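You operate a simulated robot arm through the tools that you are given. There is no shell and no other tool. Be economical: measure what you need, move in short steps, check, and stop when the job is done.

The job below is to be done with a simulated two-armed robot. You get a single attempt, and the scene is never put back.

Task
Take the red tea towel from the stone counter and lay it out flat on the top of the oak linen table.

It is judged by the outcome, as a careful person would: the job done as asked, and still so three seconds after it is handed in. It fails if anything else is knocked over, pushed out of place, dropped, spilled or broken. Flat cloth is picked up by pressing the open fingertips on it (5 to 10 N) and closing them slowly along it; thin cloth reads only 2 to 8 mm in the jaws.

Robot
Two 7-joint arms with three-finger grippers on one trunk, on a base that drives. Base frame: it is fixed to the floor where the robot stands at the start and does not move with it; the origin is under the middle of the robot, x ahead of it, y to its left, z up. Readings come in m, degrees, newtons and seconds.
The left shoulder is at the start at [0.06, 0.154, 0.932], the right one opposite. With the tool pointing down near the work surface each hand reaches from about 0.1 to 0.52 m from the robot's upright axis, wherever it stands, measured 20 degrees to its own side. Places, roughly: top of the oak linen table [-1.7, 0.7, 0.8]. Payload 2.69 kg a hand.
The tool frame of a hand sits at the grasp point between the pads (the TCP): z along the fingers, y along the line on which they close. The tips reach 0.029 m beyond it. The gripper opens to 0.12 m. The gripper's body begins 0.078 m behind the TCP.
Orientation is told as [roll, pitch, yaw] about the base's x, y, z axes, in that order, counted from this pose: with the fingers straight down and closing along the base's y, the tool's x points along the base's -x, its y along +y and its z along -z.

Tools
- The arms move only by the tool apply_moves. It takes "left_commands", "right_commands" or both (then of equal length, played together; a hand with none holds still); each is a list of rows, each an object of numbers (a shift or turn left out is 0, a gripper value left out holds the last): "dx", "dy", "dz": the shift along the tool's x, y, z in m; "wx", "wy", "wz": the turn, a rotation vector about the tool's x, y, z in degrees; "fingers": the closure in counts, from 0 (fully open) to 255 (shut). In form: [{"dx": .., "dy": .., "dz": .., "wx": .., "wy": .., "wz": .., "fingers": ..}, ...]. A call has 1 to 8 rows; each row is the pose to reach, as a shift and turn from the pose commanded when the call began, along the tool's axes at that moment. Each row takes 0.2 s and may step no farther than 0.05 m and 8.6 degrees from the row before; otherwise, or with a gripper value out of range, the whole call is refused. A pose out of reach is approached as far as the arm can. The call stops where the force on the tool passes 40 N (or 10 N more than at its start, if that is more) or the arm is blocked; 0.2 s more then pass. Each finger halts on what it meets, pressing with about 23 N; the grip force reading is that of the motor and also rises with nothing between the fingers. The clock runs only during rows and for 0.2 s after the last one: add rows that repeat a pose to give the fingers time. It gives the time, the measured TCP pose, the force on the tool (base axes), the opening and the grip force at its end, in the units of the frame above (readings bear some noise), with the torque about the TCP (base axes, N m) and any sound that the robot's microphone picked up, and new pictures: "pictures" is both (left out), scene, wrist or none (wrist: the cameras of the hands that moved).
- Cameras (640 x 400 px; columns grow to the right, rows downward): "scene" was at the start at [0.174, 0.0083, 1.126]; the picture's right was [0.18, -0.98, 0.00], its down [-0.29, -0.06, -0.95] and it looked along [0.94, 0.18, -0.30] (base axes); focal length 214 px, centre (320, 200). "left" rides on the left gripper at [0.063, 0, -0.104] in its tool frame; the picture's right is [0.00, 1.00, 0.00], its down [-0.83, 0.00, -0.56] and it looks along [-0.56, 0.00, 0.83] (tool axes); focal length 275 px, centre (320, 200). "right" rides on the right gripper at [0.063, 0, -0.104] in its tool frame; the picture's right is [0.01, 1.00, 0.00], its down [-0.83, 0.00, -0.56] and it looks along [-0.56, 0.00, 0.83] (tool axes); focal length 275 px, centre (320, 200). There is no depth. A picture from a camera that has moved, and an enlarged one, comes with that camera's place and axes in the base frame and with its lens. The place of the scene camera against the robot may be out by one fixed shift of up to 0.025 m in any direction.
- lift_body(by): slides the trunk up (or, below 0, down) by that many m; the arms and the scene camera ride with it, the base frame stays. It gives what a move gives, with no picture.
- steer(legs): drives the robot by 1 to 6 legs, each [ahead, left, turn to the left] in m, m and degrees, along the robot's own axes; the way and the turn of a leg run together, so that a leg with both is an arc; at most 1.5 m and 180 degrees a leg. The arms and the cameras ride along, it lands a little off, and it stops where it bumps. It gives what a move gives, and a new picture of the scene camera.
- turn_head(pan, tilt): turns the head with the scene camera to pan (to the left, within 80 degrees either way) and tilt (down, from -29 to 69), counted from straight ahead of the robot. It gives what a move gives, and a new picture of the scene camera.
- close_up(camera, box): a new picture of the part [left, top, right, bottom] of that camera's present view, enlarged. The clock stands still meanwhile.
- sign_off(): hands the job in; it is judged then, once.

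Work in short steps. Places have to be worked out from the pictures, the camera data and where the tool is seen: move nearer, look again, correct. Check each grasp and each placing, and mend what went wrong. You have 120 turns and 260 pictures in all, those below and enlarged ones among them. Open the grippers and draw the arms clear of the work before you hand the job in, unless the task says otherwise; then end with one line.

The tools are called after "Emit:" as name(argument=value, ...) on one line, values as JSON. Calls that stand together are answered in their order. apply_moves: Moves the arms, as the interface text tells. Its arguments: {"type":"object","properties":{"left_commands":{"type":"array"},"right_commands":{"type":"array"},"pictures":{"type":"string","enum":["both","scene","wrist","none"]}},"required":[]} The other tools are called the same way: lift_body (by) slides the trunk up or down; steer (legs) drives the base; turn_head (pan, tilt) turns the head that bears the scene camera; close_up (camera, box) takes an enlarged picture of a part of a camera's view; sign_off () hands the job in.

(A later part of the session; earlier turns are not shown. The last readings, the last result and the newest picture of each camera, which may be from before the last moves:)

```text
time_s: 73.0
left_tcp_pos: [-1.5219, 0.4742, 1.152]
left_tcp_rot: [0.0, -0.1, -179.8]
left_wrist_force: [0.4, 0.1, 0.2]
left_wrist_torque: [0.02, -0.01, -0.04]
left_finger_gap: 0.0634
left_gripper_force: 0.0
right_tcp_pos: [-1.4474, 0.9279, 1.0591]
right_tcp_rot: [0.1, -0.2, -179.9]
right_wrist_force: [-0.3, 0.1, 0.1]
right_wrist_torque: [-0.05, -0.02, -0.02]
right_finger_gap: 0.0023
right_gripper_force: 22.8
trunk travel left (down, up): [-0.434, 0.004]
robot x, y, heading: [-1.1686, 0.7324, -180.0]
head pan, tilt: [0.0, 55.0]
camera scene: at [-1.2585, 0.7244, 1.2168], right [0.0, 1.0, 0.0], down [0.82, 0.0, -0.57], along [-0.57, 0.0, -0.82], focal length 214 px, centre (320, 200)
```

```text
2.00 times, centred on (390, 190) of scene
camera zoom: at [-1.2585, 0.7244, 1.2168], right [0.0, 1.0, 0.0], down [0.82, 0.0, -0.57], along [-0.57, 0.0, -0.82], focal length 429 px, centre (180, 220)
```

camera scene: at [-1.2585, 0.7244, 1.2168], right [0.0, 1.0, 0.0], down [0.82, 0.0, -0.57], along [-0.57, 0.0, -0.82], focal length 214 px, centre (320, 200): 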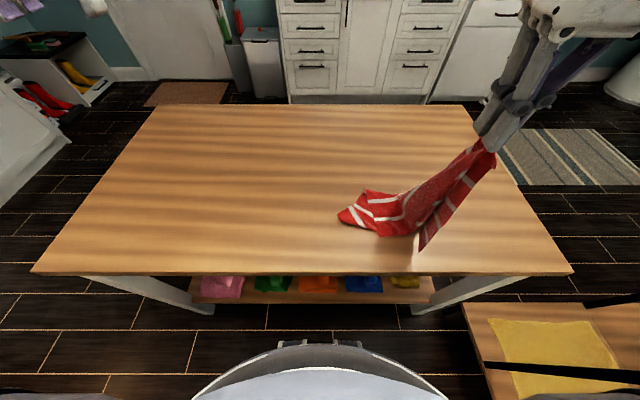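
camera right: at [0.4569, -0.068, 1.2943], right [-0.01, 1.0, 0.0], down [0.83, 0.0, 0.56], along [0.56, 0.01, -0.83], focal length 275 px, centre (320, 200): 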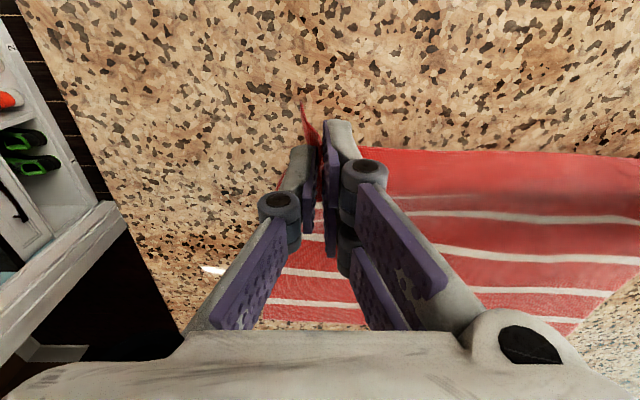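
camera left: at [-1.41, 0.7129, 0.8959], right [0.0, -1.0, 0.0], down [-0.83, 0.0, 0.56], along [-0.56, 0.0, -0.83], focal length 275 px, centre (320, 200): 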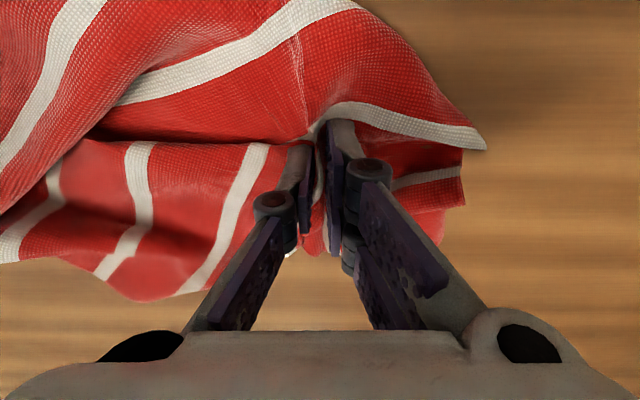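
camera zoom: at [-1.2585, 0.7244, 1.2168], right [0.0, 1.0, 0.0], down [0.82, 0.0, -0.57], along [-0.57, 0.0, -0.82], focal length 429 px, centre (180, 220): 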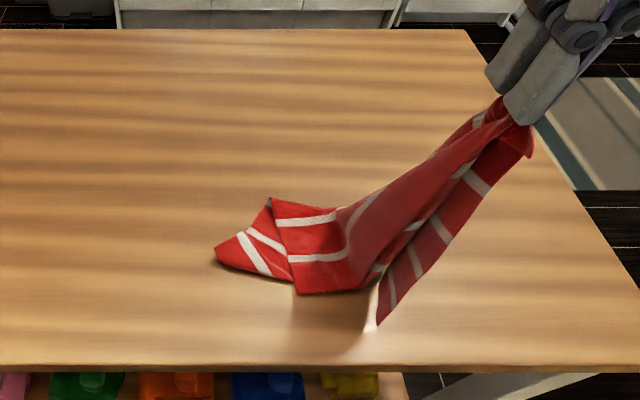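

FR nearly touches near the front edge. Lower R in an arc to the back.

Emit:
apply_moves(right_commands=[{"dz": 0.025, "dx": -0.035}, {"dz": 0.055, "dx": -0.07}, {"dz": 0.09, "dx": -0.105}, {"dz": 0.125, "dx": -0.135}, {"dz": 0.16, "dx": -0.16}, {"dz": 0.195, "dx": -0.18}, {"dz": 0.225, "dx": -0.19}, {"dz": 0.235, "dx": -0.195}], pictures="scene")

Emit:
close_up(camera="scene", box=[270, 90, 510, 290])

```text
time_s: 74.8
left_tcp_pos: [-1.5205, 0.4743, 1.1521]
left_tcp_rot: [0.0, -0.1, -180.0]
left_wrist_force: [-0.9, -0.2, -0.4]
left_wrist_torque: [-0.02, 0.0, 0.0]
left_finger_gap: 0.0632
left_gripper_force: 0.0
right_tcp_pos: [-1.6437, 0.9272, 0.8277]
right_tcp_rot: [0.1, -0.3, -179.9]
right_wrist_force: [0.5, 0.1, 0.3]
right_wrist_torque: [0.0, -0.01, -0.03]
right_finger_gap: 0.0022
right_gripper_force: 22.6
trunk travel left (down, up): [-0.434, 0.004]
robot x, y, heading: [-1.1697, 0.7335, -180.0]
head pan, tilt: [0.0, 55.0]
camera scene: at [-1.2586, 0.7244, 1.2168], right [0.0, 1.0, 0.0], down [0.82, 0.0, -0.57], along [-0.57, 0.0, -0.82], focal length 214 px, centre (320, 200)
```

scene: 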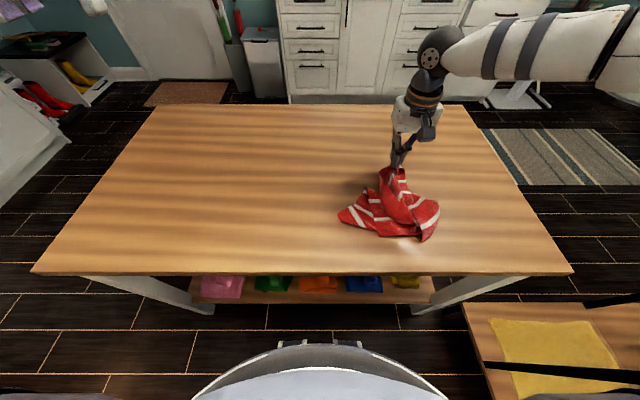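

```text
2.00 times, centred on (390, 190) of scene
camera zoom: at [-1.2586, 0.7244, 1.2168], right [0.0, 1.0, 0.0], down [0.82, 0.0, -0.57], along [-0.57, 0.0, -0.82], focal length 429 px, centre (180, 220)
```

zoom: 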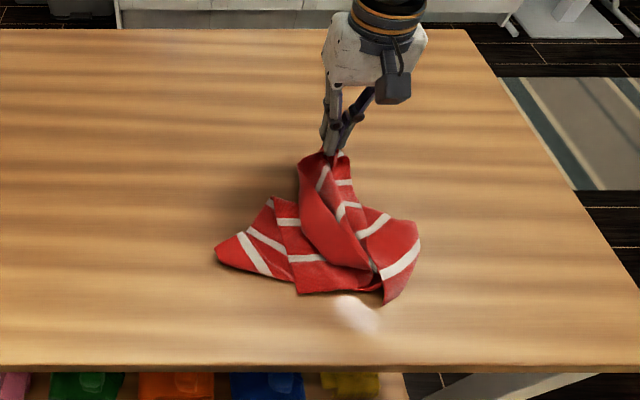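

Right edge R–FR is now laid front-to-back. Look at the left end from above with the left wrist camera.

Emit:
apply_moves(left_commands=[{"dy": -0.035, "dz": 0.03, "dx": 0.005}, {"dy": -0.07, "dz": 0.06, "dx": 0.01}, {"dy": -0.105, "dz": 0.09, "dx": 0.02}, {"dy": -0.14, "dz": 0.12, "dx": 0.03}, {"dy": -0.175, "dz": 0.145, "dx": 0.03}, {"dy": -0.2, "dz": 0.16, "dx": 0.03}], pictures="wrist")

Emit:
close_up(camera="left", box=[60, 0, 380, 240])

```text
time_s: 76.2
left_tcp_pos: [-1.4903, 0.6752, 0.993]
left_tcp_rot: [0.0, -0.1, -179.9]
left_wrist_force: [0.3, 0.3, -0.5]
left_wrist_torque: [-0.06, 0.0, 0.01]
left_finger_gap: 0.0637
left_gripper_force: 0.1
right_tcp_pos: [-1.6436, 0.9282, 0.826]
right_tcp_rot: [0.1, -0.2, -179.9]
right_wrist_force: [0.4, -0.3, 0.4]
right_wrist_torque: [0.01, 0.01, -0.04]
right_finger_gap: 0.0025
right_gripper_force: 23.2
trunk travel left (down, up): [-0.434, 0.004]
robot x, y, heading: [-1.1661, 0.7369, -179.9]
head pan, tilt: [0.0, 55.0]
camera left: at [-1.428, 0.673, 1.0964], right [0.0, -1.0, 0.0], down [-0.83, 0.0, 0.56], along [-0.56, 0.0, -0.83], focal length 275 px, centre (320, 200)
```

left: 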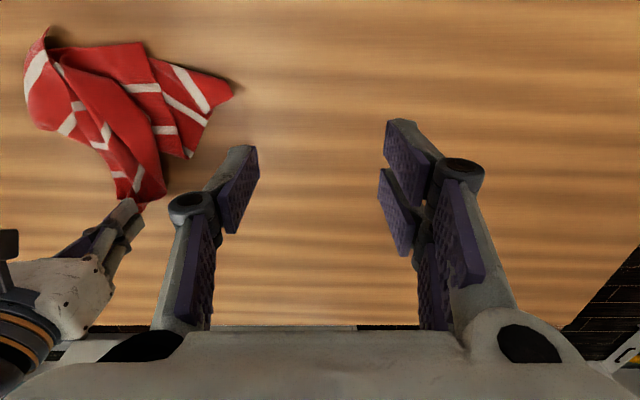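

```text
1.67 times, centred on (220, 120) of left
camera zoom: at [-1.428, 0.673, 1.0964], right [0.0, -1.0, 0.0], down [-0.83, 0.0, 0.56], along [-0.56, 0.0, -0.83], focal length 459 px, centre (487, 333)
```

zoom: 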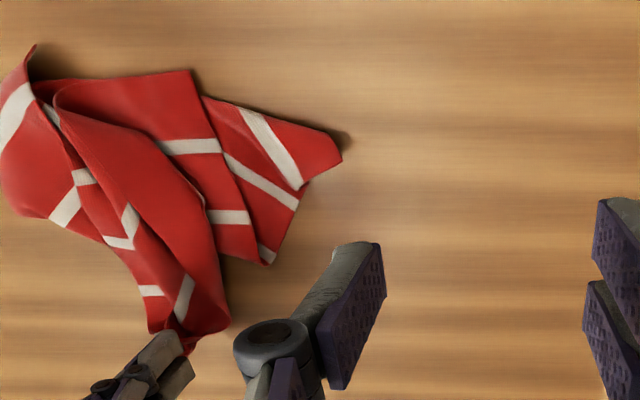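

Corner FL is the single-layer tip at about (-1.504,0.776); L is the corner on the top layer just behind it. I go over FL, jaws ~3.5 cm.

Emit:
apply_moves(left_commands=[{"dy": -0.03, "dz": 0.035, "fingers": 150}, {"dx": -0.005, "dy": -0.06, "dz": 0.07, "fingers": 170}, {"dx": -0.01, "dy": -0.09, "dz": 0.1, "fingers": 180}, {"dx": -0.01, "dy": -0.12, "dz": 0.13, "fingers": 180}, {"dx": -0.01, "dy": -0.128, "dz": 0.16, "fingers": 180}, {"dx": -0.01, "dy": -0.128, "dz": 0.178, "fingers": 180}], pictures="wrist")

Emit:
close_up(camera="left", box=[160, 60, 480, 260])

```text
time_s: 77.5
left_tcp_pos: [-1.5014, 0.8014, 0.8147]
left_tcp_rot: [0.0, 0.0, -179.9]
left_wrist_force: [-0.4, 0.5, -0.3]
left_wrist_torque: [0.0, 0.0, -0.01]
left_finger_gap: 0.0352
left_gripper_force: 0.1
right_tcp_pos: [-1.6443, 0.9271, 0.8262]
right_tcp_rot: [0.1, -0.2, -179.8]
right_wrist_force: [-0.4, 0.2, -0.8]
right_wrist_torque: [0.03, -0.01, -0.03]
right_finger_gap: 0.0025
right_gripper_force: 22.9
trunk travel left (down, up): [-0.434, 0.004]
robot x, y, heading: [-1.1717, 0.7361, -179.8]
head pan, tilt: [0.0, 55.0]
camera left: at [-1.4383, 0.7995, 0.9186], right [0.0, -1.0, 0.0], down [-0.83, 0.0, 0.56], along [-0.56, 0.0, -0.83], focal length 275 px, centre (320, 200)
```

left: 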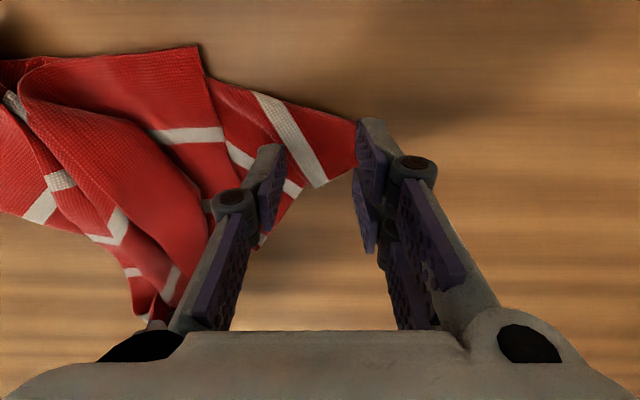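

```text
2.00 times, centred on (320, 160) of left
camera zoom: at [-1.4383, 0.7995, 0.9186], right [0.0, -1.0, 0.0], down [-0.83, 0.0, 0.56], along [-0.56, 0.0, -0.83], focal length 551 px, centre (320, 280)
```

zoom: 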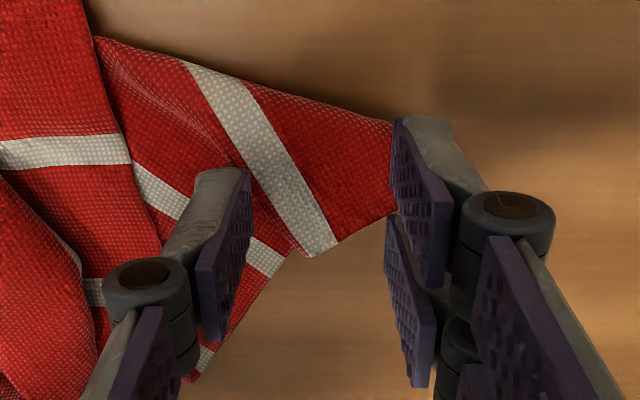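

Emit:
apply_moves(left_commands=[{"dy": -0.006, "dz": 0.008}, {"dy": -0.006, "dz": 0.016}, {"dy": -0.006, "dz": 0.021}, {"dy": -0.006, "dz": 0.024}], pictures="none")

```text
time_s: 78.5
left_tcp_pos: [-1.502, 0.8089, 0.7921]
left_tcp_rot: [-0.2, -0.1, -179.8]
left_wrist_force: [-0.3, 0.0, 2.5]
left_wrist_torque: [0.04, 0.0, -0.01]
left_finger_gap: 0.0353
left_gripper_force: 0.0
right_tcp_pos: [-1.6432, 0.9276, 0.8275]
right_tcp_rot: [0.1, -0.2, -180.0]
right_wrist_force: [-1.1, -0.2, 0.1]
right_wrist_torque: [0.01, 0.02, 0.03]
right_finger_gap: 0.0021
right_gripper_force: 22.8
trunk travel left (down, up): [-0.434, 0.004]
robot x, y, heading: [-1.1681, 0.735, -179.9]
head pan, tilt: [0.0, 55.0]
```

Light contact; press 1.2 mm more and close slowly.

Emit:
apply_moves(left_commands=[{"dz": 0.0012, "fingers": 180}, {"dz": 0.0012, "fingers": 190}, {"dz": 0.0012, "fingers": 200}, {"dz": 0.0012, "fingers": 212}, {"dz": 0.0012, "fingers": 224}, {"dz": 0.0012, "fingers": 236}, {"dz": 0.0012, "fingers": 248}, {"dz": 0.0012, "fingers": 255}], pictures="wrist")

```text
time_s: 80.3
left_tcp_pos: [-1.5023, 0.8075, 0.7883]
left_tcp_rot: [0.0, 0.0, -179.8]
left_wrist_force: [1.1, 0.3, 9.3]
left_wrist_torque: [0.01, -0.08, 0.02]
left_finger_gap: 0.0035
left_gripper_force: 22.7
right_tcp_pos: [-1.6432, 0.927, 0.8285]
right_tcp_rot: [0.1, -0.2, -179.9]
right_wrist_force: [0.6, -0.3, -0.8]
right_wrist_torque: [0.02, 0.02, -0.02]
right_finger_gap: 0.0023
right_gripper_force: 22.2
trunk travel left (down, up): [-0.434, 0.004]
robot x, y, heading: [-1.1689, 0.7348, -180.3]
head pan, tilt: [0.0, 55.0]
camera left: at [-1.4391, 0.8065, 0.8927], right [0.0, -1.0, 0.0], down [-0.83, 0.0, 0.56], along [-0.56, 0.0, -0.83], focal length 275 px, centre (320, 200)
```

left: 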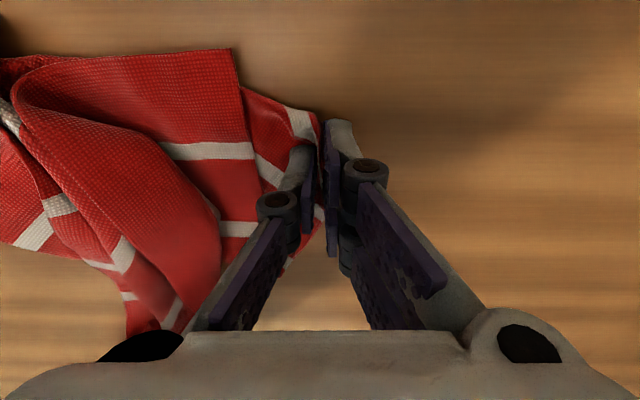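

Gripped (3.5 mm). Raise 2 cm and draw FL left and toward the front, watching.

Emit:
apply_moves(left_commands=[{"dz": -0.02}, {"dz": -0.03, "dy": 0.03, "dx": 0.01}, {"dz": -0.03, "dy": 0.065, "dx": 0.02}, {"dz": -0.03, "dy": 0.1, "dx": 0.03}, {"dz": -0.03, "dy": 0.135, "dx": 0.04}, {"dz": -0.03, "dy": 0.16, "dx": 0.05}], pictures="scene")

Emit:
close_up(camera="scene", box=[240, 90, 480, 290])

```text
time_s: 81.8
left_tcp_pos: [-1.4517, 0.6502, 0.8174]
left_tcp_rot: [-0.1, 0.0, -179.9]
left_wrist_force: [0.1, -0.9, 0.5]
left_wrist_torque: [0.03, 0.02, 0.03]
left_finger_gap: 0.0032
left_gripper_force: 22.6
right_tcp_pos: [-1.6435, 0.9282, 0.8282]
right_tcp_rot: [0.2, -0.2, -179.9]
right_wrist_force: [0.2, 0.3, 0.5]
right_wrist_torque: [-0.03, 0.01, -0.05]
right_finger_gap: 0.0024
right_gripper_force: 23.3
trunk travel left (down, up): [-0.434, 0.004]
robot x, y, heading: [-1.17, 0.7369, -180.0]
head pan, tilt: [0.0, 55.0]
camera scene: at [-1.2584, 0.7242, 1.2168], right [0.0, 1.0, 0.0], down [0.82, 0.0, -0.57], along [-0.57, 0.0, -0.82], focal length 214 px, centre (320, 200)
```

scene: 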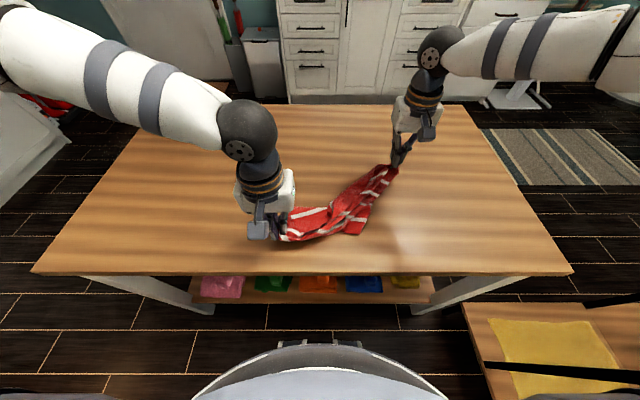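

```text
2.00 times, centred on (360, 190) of scene
camera zoom: at [-1.2584, 0.7242, 1.2168], right [0.0, 1.0, 0.0], down [0.82, 0.0, -0.57], along [-0.57, 0.0, -0.82], focal length 429 px, centre (240, 220)
```

zoom: 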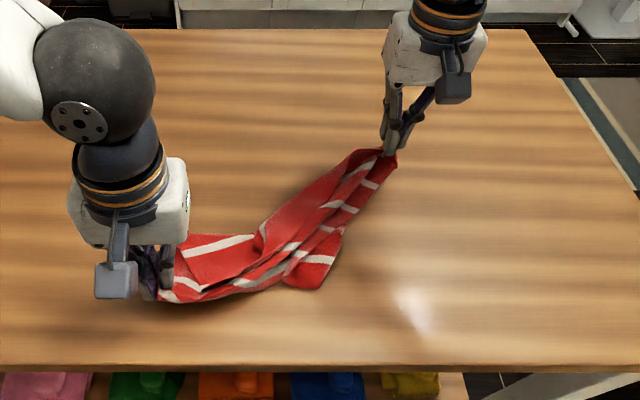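

Now it is a diagonal strip between R and FL. Zoom with wrist cameras to find L and FR.

Emit:
close_up(camera="left", box=[0, 0, 400, 250])

Emit:
close_up(camera="right", box=[200, 0, 600, 250])

Emit:
close_up(camera="scene", box=[270, 150, 410, 250])

```text
1.60 times, centred on (200, 125) of left
camera zoom: at [-1.3897, 0.6474, 0.9219], right [0.0, -1.0, 0.0], down [-0.83, 0.0, 0.56], along [-0.56, 0.0, -0.83], focal length 440 px, centre (512, 320)
```

zoom: 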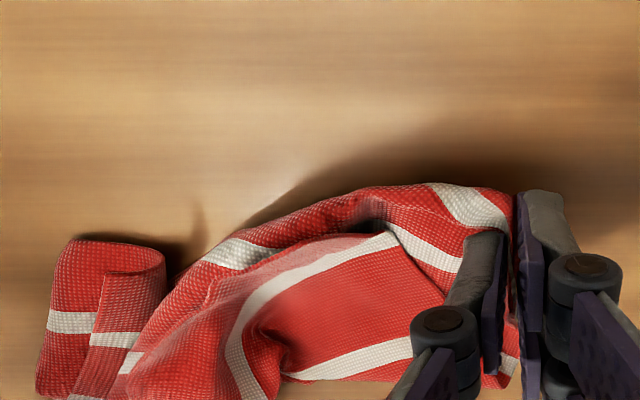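

```text
1.60 times, centred on (400, 125) of right
camera zoom: at [-1.5807, 0.9272, 0.9318], right [0.01, -1.0, 0.0], down [-0.83, 0.0, 0.56], along [-0.56, -0.01, -0.83], focal length 440 px, centre (192, 320)
```

zoom: 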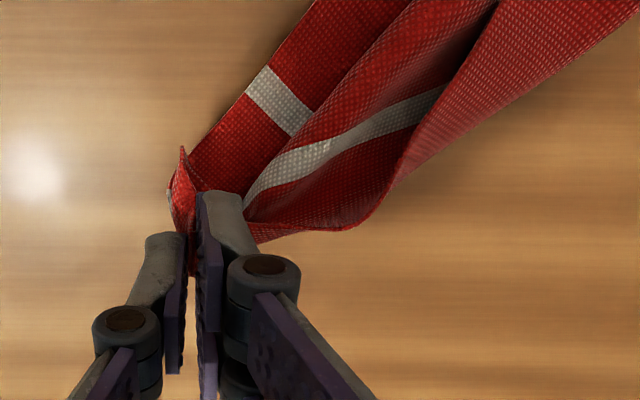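

```text
4.00 times, centred on (340, 200) of scene
camera zoom: at [-1.2584, 0.7242, 1.2168], right [0.0, 1.0, 0.0], down [0.82, 0.0, -0.57], along [-0.57, 0.0, -0.82], focal length 858 px, centre (240, 200)
```

zoom: 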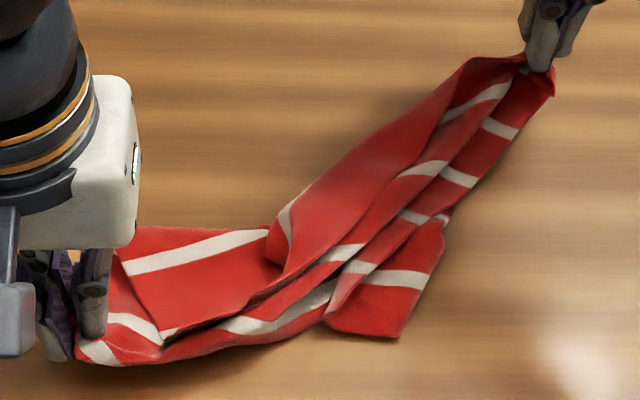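

The layout is already right in sense: R back-right, FR front-right (~(-1.465,0.815)), FL front-left (held), L behind it. I'll set R down, release, and regrasp FR with the right hand so both hands hold the long edge FL–FR.

Emit:
apply_moves(right_commands=[{"dz": 0.015}, {"dz": 0.032}, {"dz": 0.032, "fingers": 200}, {"dz": 0.032, "fingers": 150}, {"dz": 0.0, "fingers": 150}, {"dz": -0.04}, {"dz": -0.08}], pictures="none")

Emit:
apply_moves(right_commands=[{"dx": 0.04, "dy": 0.01, "fingers": 180}, {"dx": 0.08, "dy": 0.03, "fingers": 190}, {"dx": 0.12, "dy": 0.05, "fingers": 195}, {"dx": 0.155, "dy": 0.075, "fingers": 195}, {"dx": 0.16, "dy": 0.1, "fingers": 195}, {"dx": 0.16, "dy": 0.11, "fingers": 195}], pictures="both")

Emit:
close_up(camera="right", box=[120, 0, 520, 250])

```text
time_s: 83.3
left_tcp_pos: [-1.4533, 0.6505, 0.8178]
left_tcp_rot: [0.0, -0.1, -179.9]
left_wrist_force: [0.4, 0.0, -0.7]
left_wrist_torque: [0.01, -0.02, -0.03]
left_finger_gap: 0.0033
left_gripper_force: 23.3
right_tcp_pos: [-1.6445, 0.9294, 0.9093]
right_tcp_rot: [0.1, -0.2, -179.9]
right_wrist_force: [-0.9, 0.1, 0.0]
right_wrist_torque: [-0.02, 0.02, 0.02]
right_finger_gap: 0.0496
right_gripper_force: 0.0
trunk travel left (down, up): [-0.434, 0.004]
robot x, y, heading: [-1.1676, 0.7373, -180.1]
head pan, tilt: [0.0, 55.0]
```

```text
time_s: 84.8
left_tcp_pos: [-1.4536, 0.6498, 0.8183]
left_tcp_rot: [0.0, 0.0, -179.9]
left_wrist_force: [-0.5, 0.5, -0.4]
left_wrist_torque: [0.03, 0.01, 0.01]
left_finger_gap: 0.0031
left_gripper_force: 22.8
right_tcp_pos: [-1.4855, 0.8189, 0.9083]
right_tcp_rot: [0.0, -0.2, -179.8]
right_wrist_force: [-0.4, 0.1, 0.5]
right_wrist_torque: [-0.01, -0.02, 0.01]
right_finger_gap: 0.0282
right_gripper_force: 0.0
trunk travel left (down, up): [-0.434, 0.004]
robot x, y, heading: [-1.1713, 0.7352, -180.0]
head pan, tilt: [0.0, 55.0]
camera scene: at [-1.2586, 0.7244, 1.2168], right [0.0, 1.0, 0.0], down [0.82, 0.0, -0.57], along [-0.57, 0.0, -0.82], focal length 214 px, centre (320, 200)
camera right: at [-1.4217, 0.8182, 1.0129], right [0.01, -1.0, 0.0], down [-0.83, 0.0, 0.56], along [-0.56, -0.01, -0.83], focal length 275 px, centre (320, 200)
```

scene: 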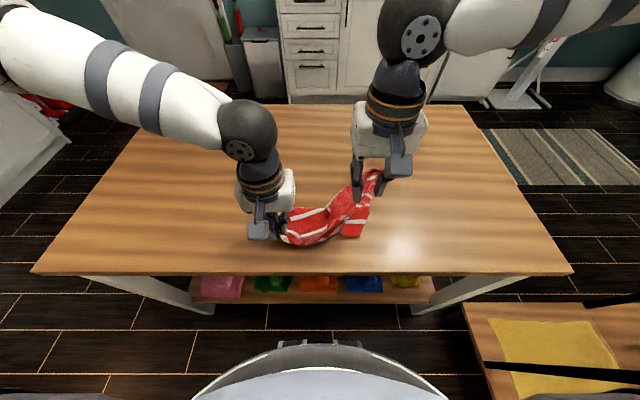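
right: 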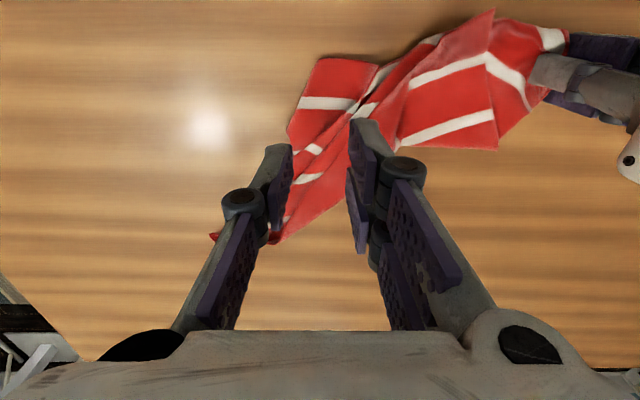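

```text
1.60 times, centred on (320, 125) of right
camera zoom: at [-1.4217, 0.8182, 1.0129], right [0.01, -1.0, 0.0], down [-0.83, 0.0, 0.56], along [-0.56, -0.01, -0.83], focal length 440 px, centre (320, 320)
```

zoom: 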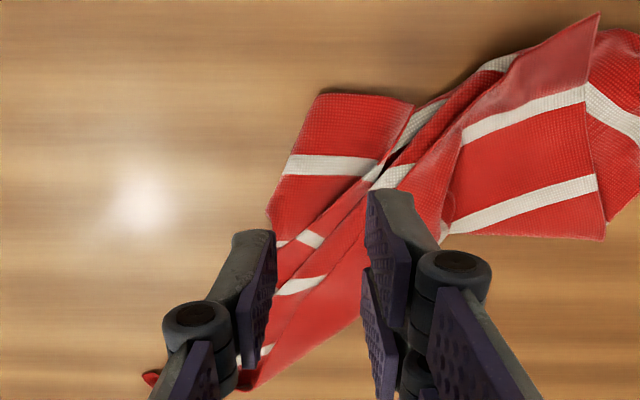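

Clear view: FR at (-1.452,0.818), single layer around it. Move over (-1.467,0.808) and descend.

Emit:
apply_moves(right_commands=[{"dx": 0.019, "dy": 0.01, "dz": 0.03}, {"dx": 0.019, "dy": 0.01, "dz": 0.07}, {"dx": 0.019, "dy": 0.01, "dz": 0.1}, {"dx": 0.019, "dy": 0.01, "dz": 0.11}, {"dx": 0.019, "dy": 0.01, "dz": 0.115}], pictures="wrist")

```text
time_s: 86.0
left_tcp_pos: [-1.453, 0.6503, 0.819]
left_tcp_rot: [0.0, -0.3, -179.9]
left_wrist_force: [-0.1, 0.0, -0.6]
left_wrist_torque: [0.02, 0.0, -0.02]
left_finger_gap: 0.0031
left_gripper_force: 23.5
right_tcp_pos: [-1.4661, 0.8095, 0.7914]
right_tcp_rot: [0.2, -0.4, -179.8]
right_wrist_force: [0.9, -1.4, 10.8]
right_wrist_torque: [-0.16, 0.15, 0.0]
right_finger_gap: 0.028
right_gripper_force: 0.0
trunk travel left (down, up): [-0.434, 0.004]
robot x, y, heading: [-1.1656, 0.7344, -179.9]
head pan, tilt: [0.0, 55.0]
camera right: at [-1.4028, 0.8077, 0.8957], right [0.01, -1.0, 0.0], down [-0.83, 0.0, 0.56], along [-0.56, -0.01, -0.83], focal length 275 px, centre (320, 200)
```

right: 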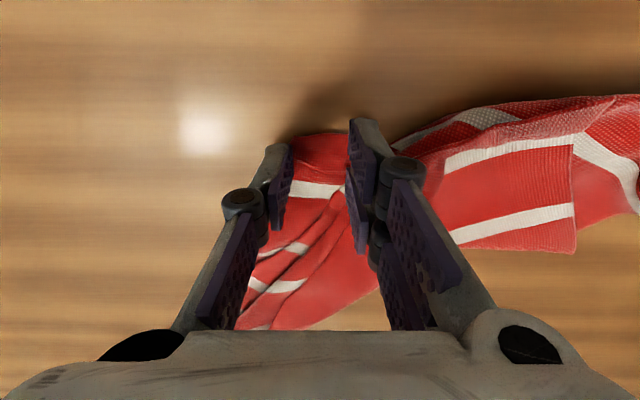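

Contact at 10.8 N on the FR corner. Close slowly.

Emit:
apply_moves(right_commands=[{"fingers": 200}, {"fingers": 208}, {"fingers": 217}, {"fingers": 226}, {"fingers": 236}, {"fingers": 246}, {"fingers": 255}, {"fingers": 255}], pictures="wrist")

```text
time_s: 87.8
left_tcp_pos: [-1.4534, 0.6496, 0.8183]
left_tcp_rot: [0.0, 0.1, -179.9]
left_wrist_force: [-0.1, 0.6, 0.1]
left_wrist_torque: [0.02, -0.01, 0.01]
left_finger_gap: 0.0032
left_gripper_force: 23.0
right_tcp_pos: [-1.4661, 0.8075, 0.7899]
right_tcp_rot: [0.1, -0.3, -179.9]
right_wrist_force: [1.3, -1.2, 4.4]
right_wrist_torque: [-0.06, 0.07, 0.04]
right_finger_gap: 0.0026
right_gripper_force: 21.2
trunk travel left (down, up): [-0.434, 0.004]
robot x, y, heading: [-1.1728, 0.7326, -179.7]
head pan, tilt: [0.0, 55.0]
camera right: at [-1.4028, 0.808, 0.8946], right [0.01, -1.0, 0.0], down [-0.83, 0.0, 0.56], along [-0.56, 0.0, -0.83], focal length 275 px, centre (320, 200)
```

right: 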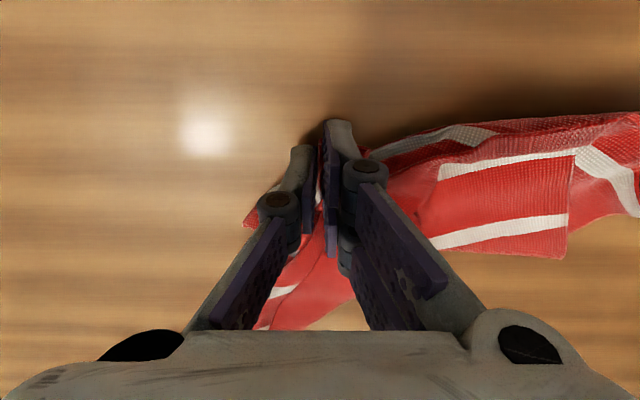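

Grip good. Lift both hands together while spreading them apart.

Emit:
apply_moves(left_commands=[{"dz": -0.01, "dy": 0.01}, {"dz": -0.04, "dy": 0.02}, {"dz": -0.075, "dy": 0.03}, {"dz": -0.11, "dy": 0.04}, {"dz": -0.15, "dy": 0.05}, {"dz": -0.19, "dy": 0.06}, {"dz": -0.23, "dy": 0.065}, {"dz": -0.262, "dy": 0.065}], right_commands=[{"dz": -0.04, "dy": -0.01}, {"dz": -0.07, "dy": -0.02}, {"dz": -0.105, "dy": -0.03}, {"dz": -0.14, "dy": -0.04}, {"dz": -0.18, "dy": -0.05}, {"dz": -0.22, "dy": -0.06}, {"dz": -0.26, "dy": -0.065}, {"dz": -0.29, "dy": -0.065}], pictures="scene")

```text
time_s: 89.5
left_tcp_pos: [-1.4508, 0.5848, 1.0793]
left_tcp_rot: [0.0, 0.0, -179.9]
left_wrist_force: [-1.2, 1.0, -1.7]
left_wrist_torque: [-0.1, -0.01, 0.03]
left_finger_gap: 0.0034
left_gripper_force: 24.7
right_tcp_pos: [-1.4618, 0.8718, 1.0837]
right_tcp_rot: [0.1, -0.2, -179.9]
right_wrist_force: [-0.5, -1.2, -0.9]
right_wrist_torque: [-0.07, 0.01, 0.01]
right_finger_gap: 0.0022
right_gripper_force: 21.3
trunk travel left (down, up): [-0.434, 0.004]
robot x, y, heading: [-1.1661, 0.7324, -180.1]
head pan, tilt: [0.0, 55.0]
camera scene: at [-1.2583, 0.7246, 1.2169], right [0.0, 1.0, 0.0], down [0.82, 0.0, -0.57], along [-0.57, 0.0, -0.82], focal length 214 px, centre (320, 200)
```

scene: 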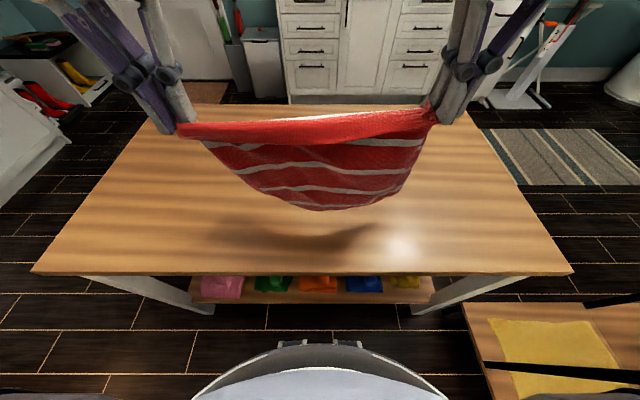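

Excellent – the towel hangs flat from its long edge FL–FR. I creep 4 cm closer, then carry it out to the back so I can lay it far side first.

Emit:
steer(legs=[[0.04, 0, 0]])

Emit:
apply_moves(left_commands=[{"dx": -0.03}, {"dx": -0.06}, {"dx": -0.09}, {"dx": -0.12}, {"dx": -0.15}, {"dx": -0.17}, {"dx": -0.19}, {"dx": -0.205}], right_commands=[{"dx": -0.03}, {"dx": -0.06}, {"dx": -0.09}, {"dx": -0.12}, {"dx": -0.15}, {"dx": -0.165}, {"dx": -0.18}, {"dx": -0.195}], pictures="scene")

```text
time_s: 90.4
left_tcp_pos: [-1.4932, 0.5849, 1.0789]
left_tcp_rot: [0.0, 0.1, -179.8]
left_wrist_force: [-1.4, -0.1, 1.0]
left_wrist_torque: [-0.05, -0.01, 0.0]
left_finger_gap: 0.0023
left_gripper_force: 21.6
right_tcp_pos: [-1.5057, 0.8706, 1.082]
right_tcp_rot: [0.1, -0.2, -180.0]
right_wrist_force: [-0.7, -1.2, -1.2]
right_wrist_torque: [-0.06, -0.05, -0.01]
right_finger_gap: 0.0035
right_gripper_force: 25.2
trunk travel left (down, up): [-0.434, 0.004]
robot x, y, heading: [-1.2122, 0.7319, -179.8]
head pan, tilt: [0.0, 55.0]
camera scene: at [-1.2999, 0.7243, 1.2168], right [0.0, 1.0, 0.0], down [0.82, 0.0, -0.57], along [-0.57, 0.0, -0.82], focal length 214 px, centre (320, 200)
```

scene: 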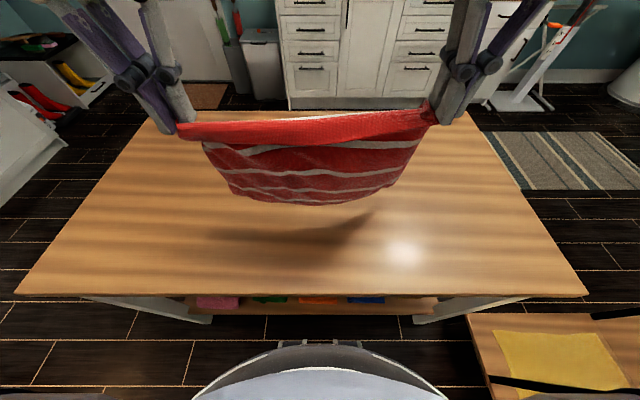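

```text
time_s: 92.2
left_tcp_pos: [-1.6977, 0.5834, 1.078]
left_tcp_rot: [0.0, -0.1, -179.8]
left_wrist_force: [-0.6, 0.6, -0.5]
left_wrist_torque: [0.05, 0.01, 0.01]
left_finger_gap: 0.0033
left_gripper_force: 25.7
right_tcp_pos: [-1.6996, 0.8706, 1.0831]
right_tcp_rot: [0.1, -0.3, -179.8]
right_wrist_force: [-0.9, -1.2, -0.5]
right_wrist_torque: [-0.02, 0.0, -0.01]
right_finger_gap: 0.0028
right_gripper_force: 21.7
trunk travel left (down, up): [-0.434, 0.004]
robot x, y, heading: [-1.2125, 0.7344, -179.8]
head pan, tilt: [0.0, 55.0]
camera scene: at [-1.2995, 0.7242, 1.2167], right [0.0, 1.0, 0.0], down [0.82, 0.0, -0.57], along [-0.57, 0.0, -0.82], focal length 214 px, centre (320, 200)
```

scene: 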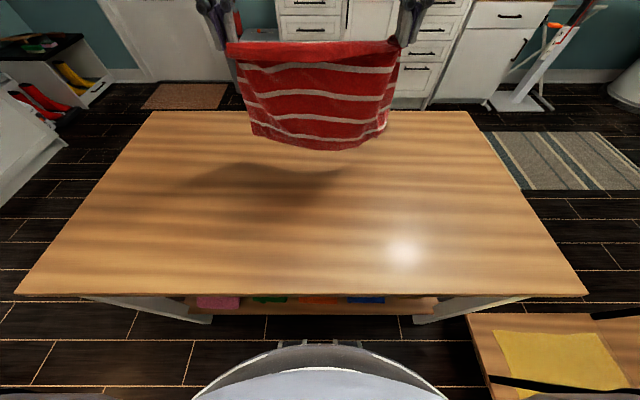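

Reached x≈-1.70 with the bottom edge just above the table. Now lower in an arc toward me, laying it far side first.

Emit:
apply_moves(left_commands=[{"dz": 0.03}, {"dz": 0.05, "dx": 0.03}, {"dz": 0.065, "dx": 0.075}, {"dz": 0.08, "dx": 0.115}, {"dz": 0.105, "dx": 0.155}, {"dz": 0.135, "dx": 0.19}, {"dz": 0.17, "dx": 0.215}, {"dz": 0.205, "dx": 0.232}], right_commands=[{"dz": 0.03}, {"dz": 0.05, "dx": 0.03}, {"dz": 0.065, "dx": 0.075}, {"dz": 0.08, "dx": 0.115}, {"dz": 0.105, "dx": 0.155}, {"dz": 0.135, "dx": 0.19}, {"dz": 0.17, "dx": 0.215}, {"dz": 0.205, "dx": 0.232}], pictures="scene")

```text
time_s: 94.0
left_tcp_pos: [-1.4641, 0.5842, 0.8719]
left_tcp_rot: [-0.2, 0.0, -179.9]
left_wrist_force: [-1.0, 1.8, 0.0]
left_wrist_torque: [0.01, 0.0, -0.01]
left_finger_gap: 0.0024
left_gripper_force: 21.3
right_tcp_pos: [-1.4664, 0.8746, 0.8794]
right_tcp_rot: [0.2, -0.2, -180.0]
right_wrist_force: [0.4, -2.2, -1.5]
right_wrist_torque: [-0.06, -0.02, 0.01]
right_finger_gap: 0.0031
right_gripper_force: 25.7
trunk travel left (down, up): [-0.434, 0.004]
robot x, y, heading: [-1.2043, 0.7369, -179.9]
head pan, tilt: [0.0, 55.0]
camera scene: at [-1.2992, 0.7244, 1.2167], right [0.0, 1.0, 0.0], down [0.82, 0.0, -0.57], along [-0.57, 0.0, -0.82], focal length 214 px, centre (320, 200)
```

scene: 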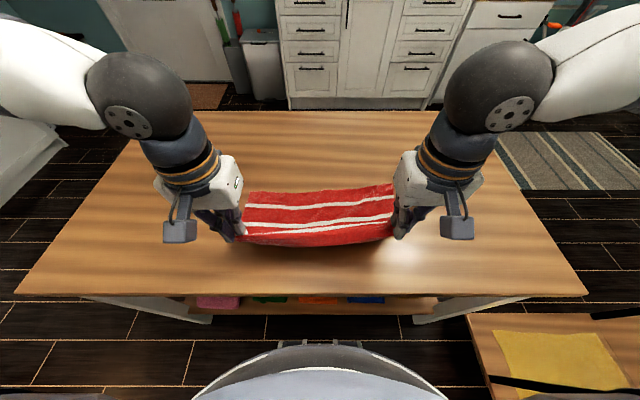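

Laying flat. Continue down to just above the table with a slight pull toward me.

Emit:
apply_moves(left_commands=[{"dz": 0.02, "dx": 0.012}, {"dz": 0.04, "dx": 0.022}, {"dz": 0.06, "dx": 0.03}, {"dz": 0.073, "dx": 0.036}], right_commands=[{"dz": 0.025, "dx": 0.012}, {"dz": 0.045, "dx": 0.022}, {"dz": 0.065, "dx": 0.03}, {"dz": 0.08, "dx": 0.036}], pictures="both")

Emit:
close_up(camera="scene", box=[200, 150, 440, 300])

```text
time_s: 95.0
left_tcp_pos: [-1.4282, 0.5841, 0.7995]
left_tcp_rot: [0.0, 0.0, -179.9]
left_wrist_force: [0.0, 0.5, 0.3]
left_wrist_torque: [0.03, 0.04, -0.02]
left_finger_gap: 0.0036
left_gripper_force: 25.1
right_tcp_pos: [-1.4323, 0.8729, 0.7976]
right_tcp_rot: [0.1, -0.2, -180.0]
right_wrist_force: [-0.5, -1.2, -1.1]
right_wrist_torque: [-0.05, 0.04, 0.02]
right_finger_gap: 0.0032
right_gripper_force: 23.0
trunk travel left (down, up): [-0.434, 0.004]
robot x, y, heading: [-1.2096, 0.732, -180.1]
head pan, tilt: [0.0, 55.0]
camera scene: at [-1.299, 0.7244, 1.2168], right [0.0, 1.0, 0.0], down [0.82, 0.0, -0.57], along [-0.57, 0.0, -0.82], focal length 214 px, centre (320, 200)
camera right: at [-1.3693, 0.8728, 0.902], right [0.01, -1.0, 0.0], down [-0.83, 0.0, 0.56], along [-0.56, -0.01, -0.83], focal length 275 px, centre (320, 200)
camera left: at [-1.3657, 0.5825, 0.9032], right [0.0, -1.0, 0.0], down [-0.83, 0.0, 0.56], along [-0.56, 0.0, -0.83], focal length 275 px, centre (320, 200)
```

scene: 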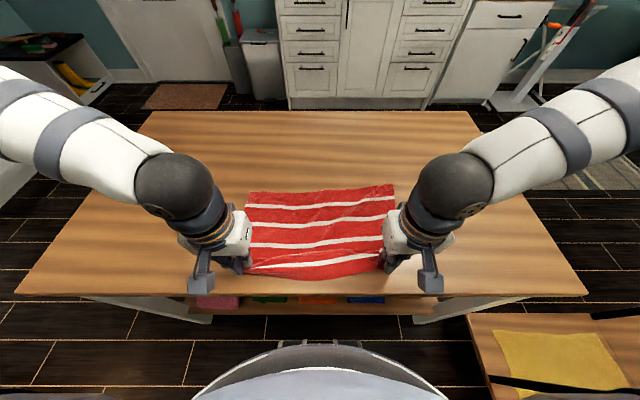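
right: 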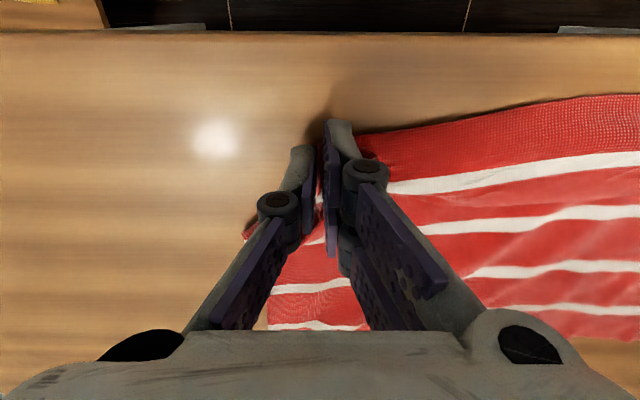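
left: 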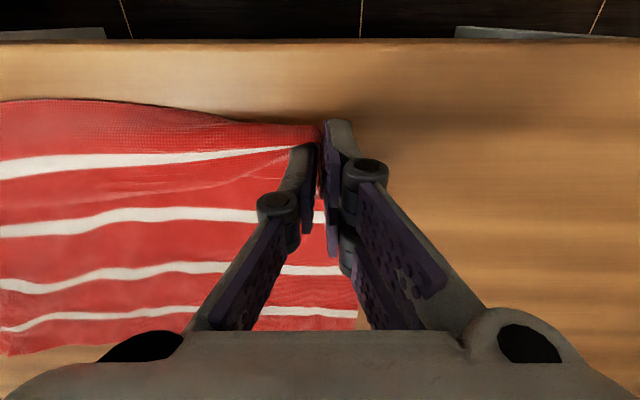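

```text
2.67 times, centred on (320, 225) of scene
camera zoom: at [-1.299, 0.7244, 1.2168], right [0.0, 1.0, 0.0], down [0.82, 0.0, -0.57], along [-0.57, 0.0, -0.82], focal length 572 px, centre (320, 133)
```

zoom: 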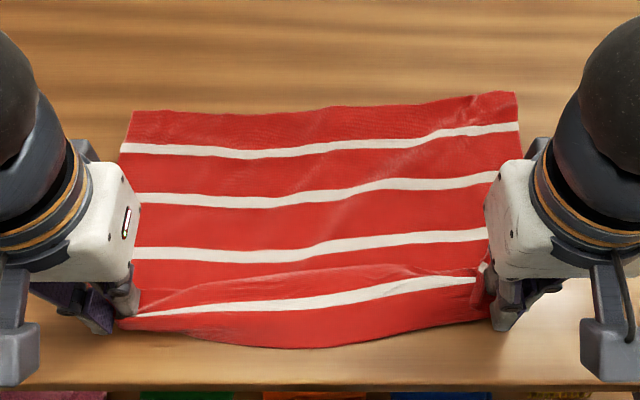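

Very good. Spread the hands slightly to take up slack, lower to the table, and release gently.

Emit:
apply_moves(left_commands=[{"dy": 0.006}, {"dy": 0.012}, {"dy": 0.012, "dz": 0.004}, {"dy": 0.012, "dz": 0.007}], right_commands=[{"dy": -0.006}, {"dy": -0.012}, {"dy": -0.012, "dz": 0.003}, {"dy": -0.012, "dz": 0.005}], pictures="scene")

```text
time_s: 96.0
left_tcp_pos: [-1.4274, 0.5742, 0.7949]
left_tcp_rot: [-0.2, -0.1, -179.9]
left_wrist_force: [-1.3, 20.9, 2.4]
left_wrist_torque: [0.53, 0.02, 0.26]
left_finger_gap: 0.0035
left_gripper_force: 22.8
right_tcp_pos: [-1.4323, 0.8817, 0.7919]
right_tcp_rot: [0.3, -0.3, -179.7]
right_wrist_force: [1.3, -20.6, 3.1]
right_wrist_torque: [-0.61, -0.01, 0.16]
right_finger_gap: 0.0031
right_gripper_force: 22.9
trunk travel left (down, up): [-0.434, 0.004]
robot x, y, heading: [-1.2093, 0.7324, -180.1]
head pan, tilt: [0.0, 55.0]
camera scene: at [-1.2988, 0.7244, 1.2169], right [0.0, 1.0, 0.0], down [0.82, 0.0, -0.57], along [-0.57, 0.0, -0.82], focal length 214 px, centre (320, 200)
```

scene: 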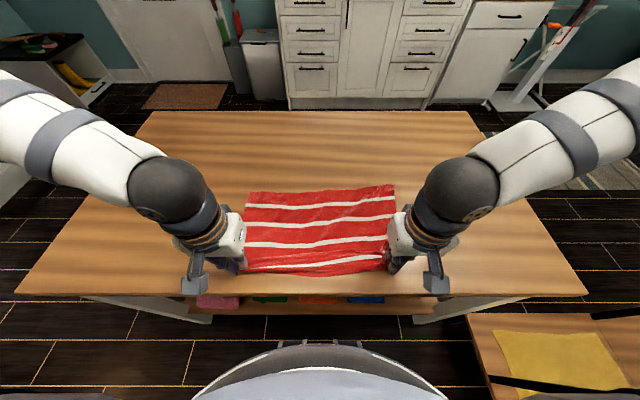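

Taut now. Relax 2–3 mm, then open slowly at the table so the pinched folds spread, and lift straight up.

Emit:
apply_moves(left_commands=[{"dy": -0.003}, {"dy": -0.003, "fingers": 240}, {"dy": -0.003, "fingers": 225}, {"dy": -0.003, "fingers": 205}, {"dy": -0.003, "fingers": 185}, {"dy": -0.003, "dz": -0.03}, {"dy": -0.003, "dz": -0.07}, {"dy": -0.003, "dz": -0.11}], right_commands=[{"dy": 0.003}, {"dy": 0.003, "fingers": 240}, {"dy": 0.003, "fingers": 225}, {"dy": 0.003, "fingers": 205}, {"dy": 0.003, "fingers": 185}, {"dy": 0.003, "dz": -0.03}, {"dy": 0.003, "dz": -0.07}, {"dy": 0.003, "dz": -0.11}], pictures="both")

Emit:
close_up(camera="scene", box=[200, 150, 440, 300])

```text
time_s: 97.8
left_tcp_pos: [-1.431, 0.5754, 0.9062]
left_tcp_rot: [-0.1, 0.0, -179.9]
left_wrist_force: [0.8, -0.3, -0.4]
left_wrist_torque: [-0.03, -0.02, -0.03]
left_finger_gap: 0.0331
left_gripper_force: 0.0
right_tcp_pos: [-1.4319, 0.8785, 0.9013]
right_tcp_rot: [0.0, -0.2, -179.8]
right_wrist_force: [-0.7, 0.1, 0.1]
right_wrist_torque: [0.02, 0.0, -0.03]
right_finger_gap: 0.0331
right_gripper_force: 0.0
trunk travel left (down, up): [-0.434, 0.004]
robot x, y, heading: [-1.211, 0.7323, -180.0]
head pan, tilt: [0.0, 55.0]
camera scene: at [-1.2983, 0.7244, 1.2169], right [0.0, 1.0, 0.0], down [0.82, 0.0, -0.57], along [-0.57, 0.0, -0.82], focal length 214 px, centre (320, 200)
camera right: at [-1.3692, 0.8787, 1.0066], right [0.01, -1.0, 0.0], down [-0.83, -0.01, 0.56], along [-0.56, -0.01, -0.83], focal length 275 px, centre (320, 200)
camera left: at [-1.3679, 0.5738, 1.0097], right [0.0, -1.0, 0.0], down [-0.83, 0.0, 0.56], along [-0.56, 0.0, -0.83], focal length 275 px, centre (320, 200)
```

scene: 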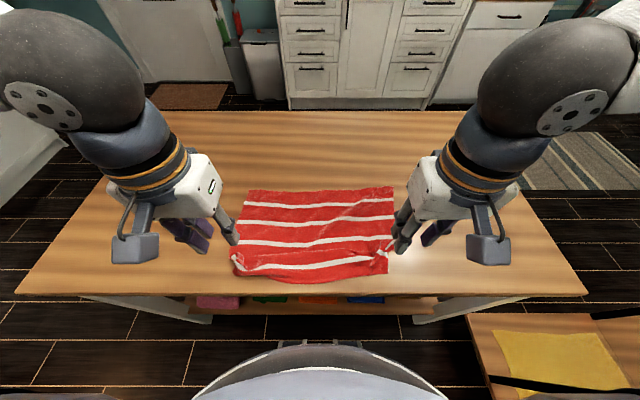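
right: 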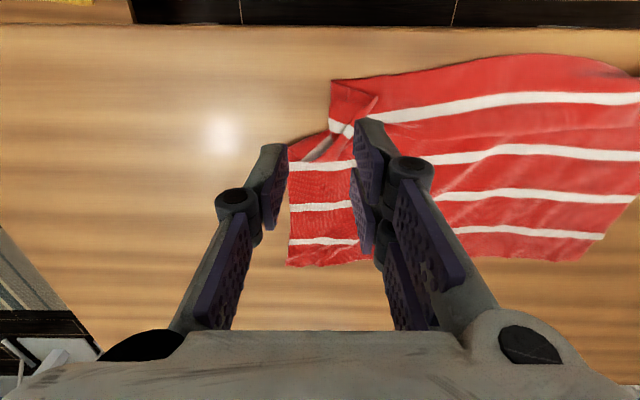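
left: 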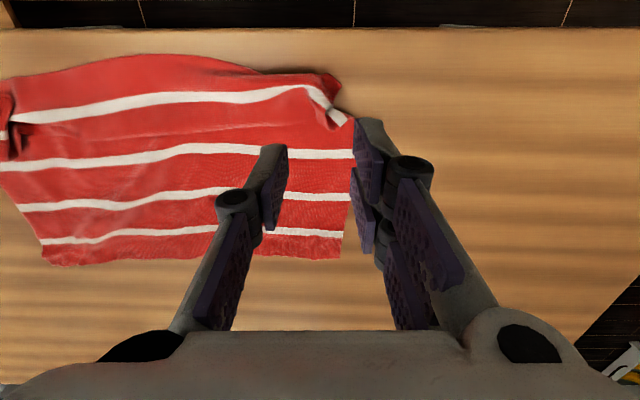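

```text
2.67 times, centred on (320, 225) of scene
camera zoom: at [-1.2983, 0.7244, 1.2169], right [0.0, 1.0, 0.0], down [0.82, 0.0, -0.57], along [-0.57, 0.0, -0.82], focal length 572 px, centre (320, 133)
```

zoom: 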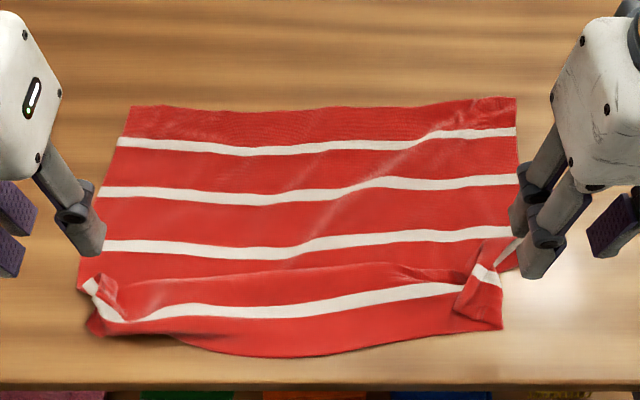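

Nearly there; both near corners are puckered. Look closely at each.

Emit:
close_up(camera="right", box=[240, 30, 440, 155])

Emit:
close_up(camera="left", box=[220, 40, 420, 165])

```text
3.20 times, centred on (340, 92) of right
camera zoom: at [-1.3692, 0.8787, 1.0066], right [0.01, -1.0, 0.0], down [-0.83, -0.01, 0.56], along [-0.56, -0.01, -0.83], focal length 881 px, centre (256, 544)
```

zoom: 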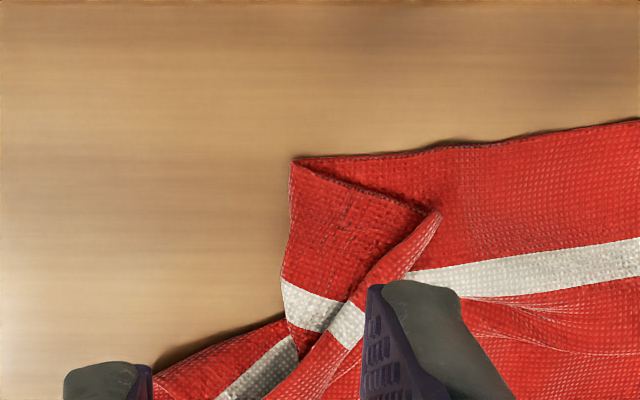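

```text
3.20 times, centred on (320, 102) of left
camera zoom: at [-1.3679, 0.5738, 1.0097], right [0.0, -1.0, 0.0], down [-0.83, 0.0, 0.56], along [-0.56, 0.0, -0.83], focal length 881 px, centre (320, 512)
```

zoom: 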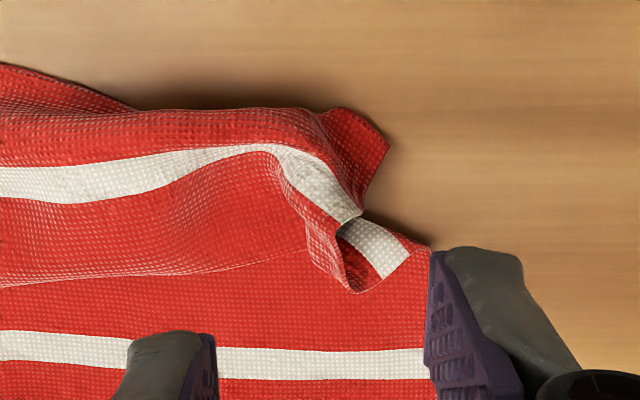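

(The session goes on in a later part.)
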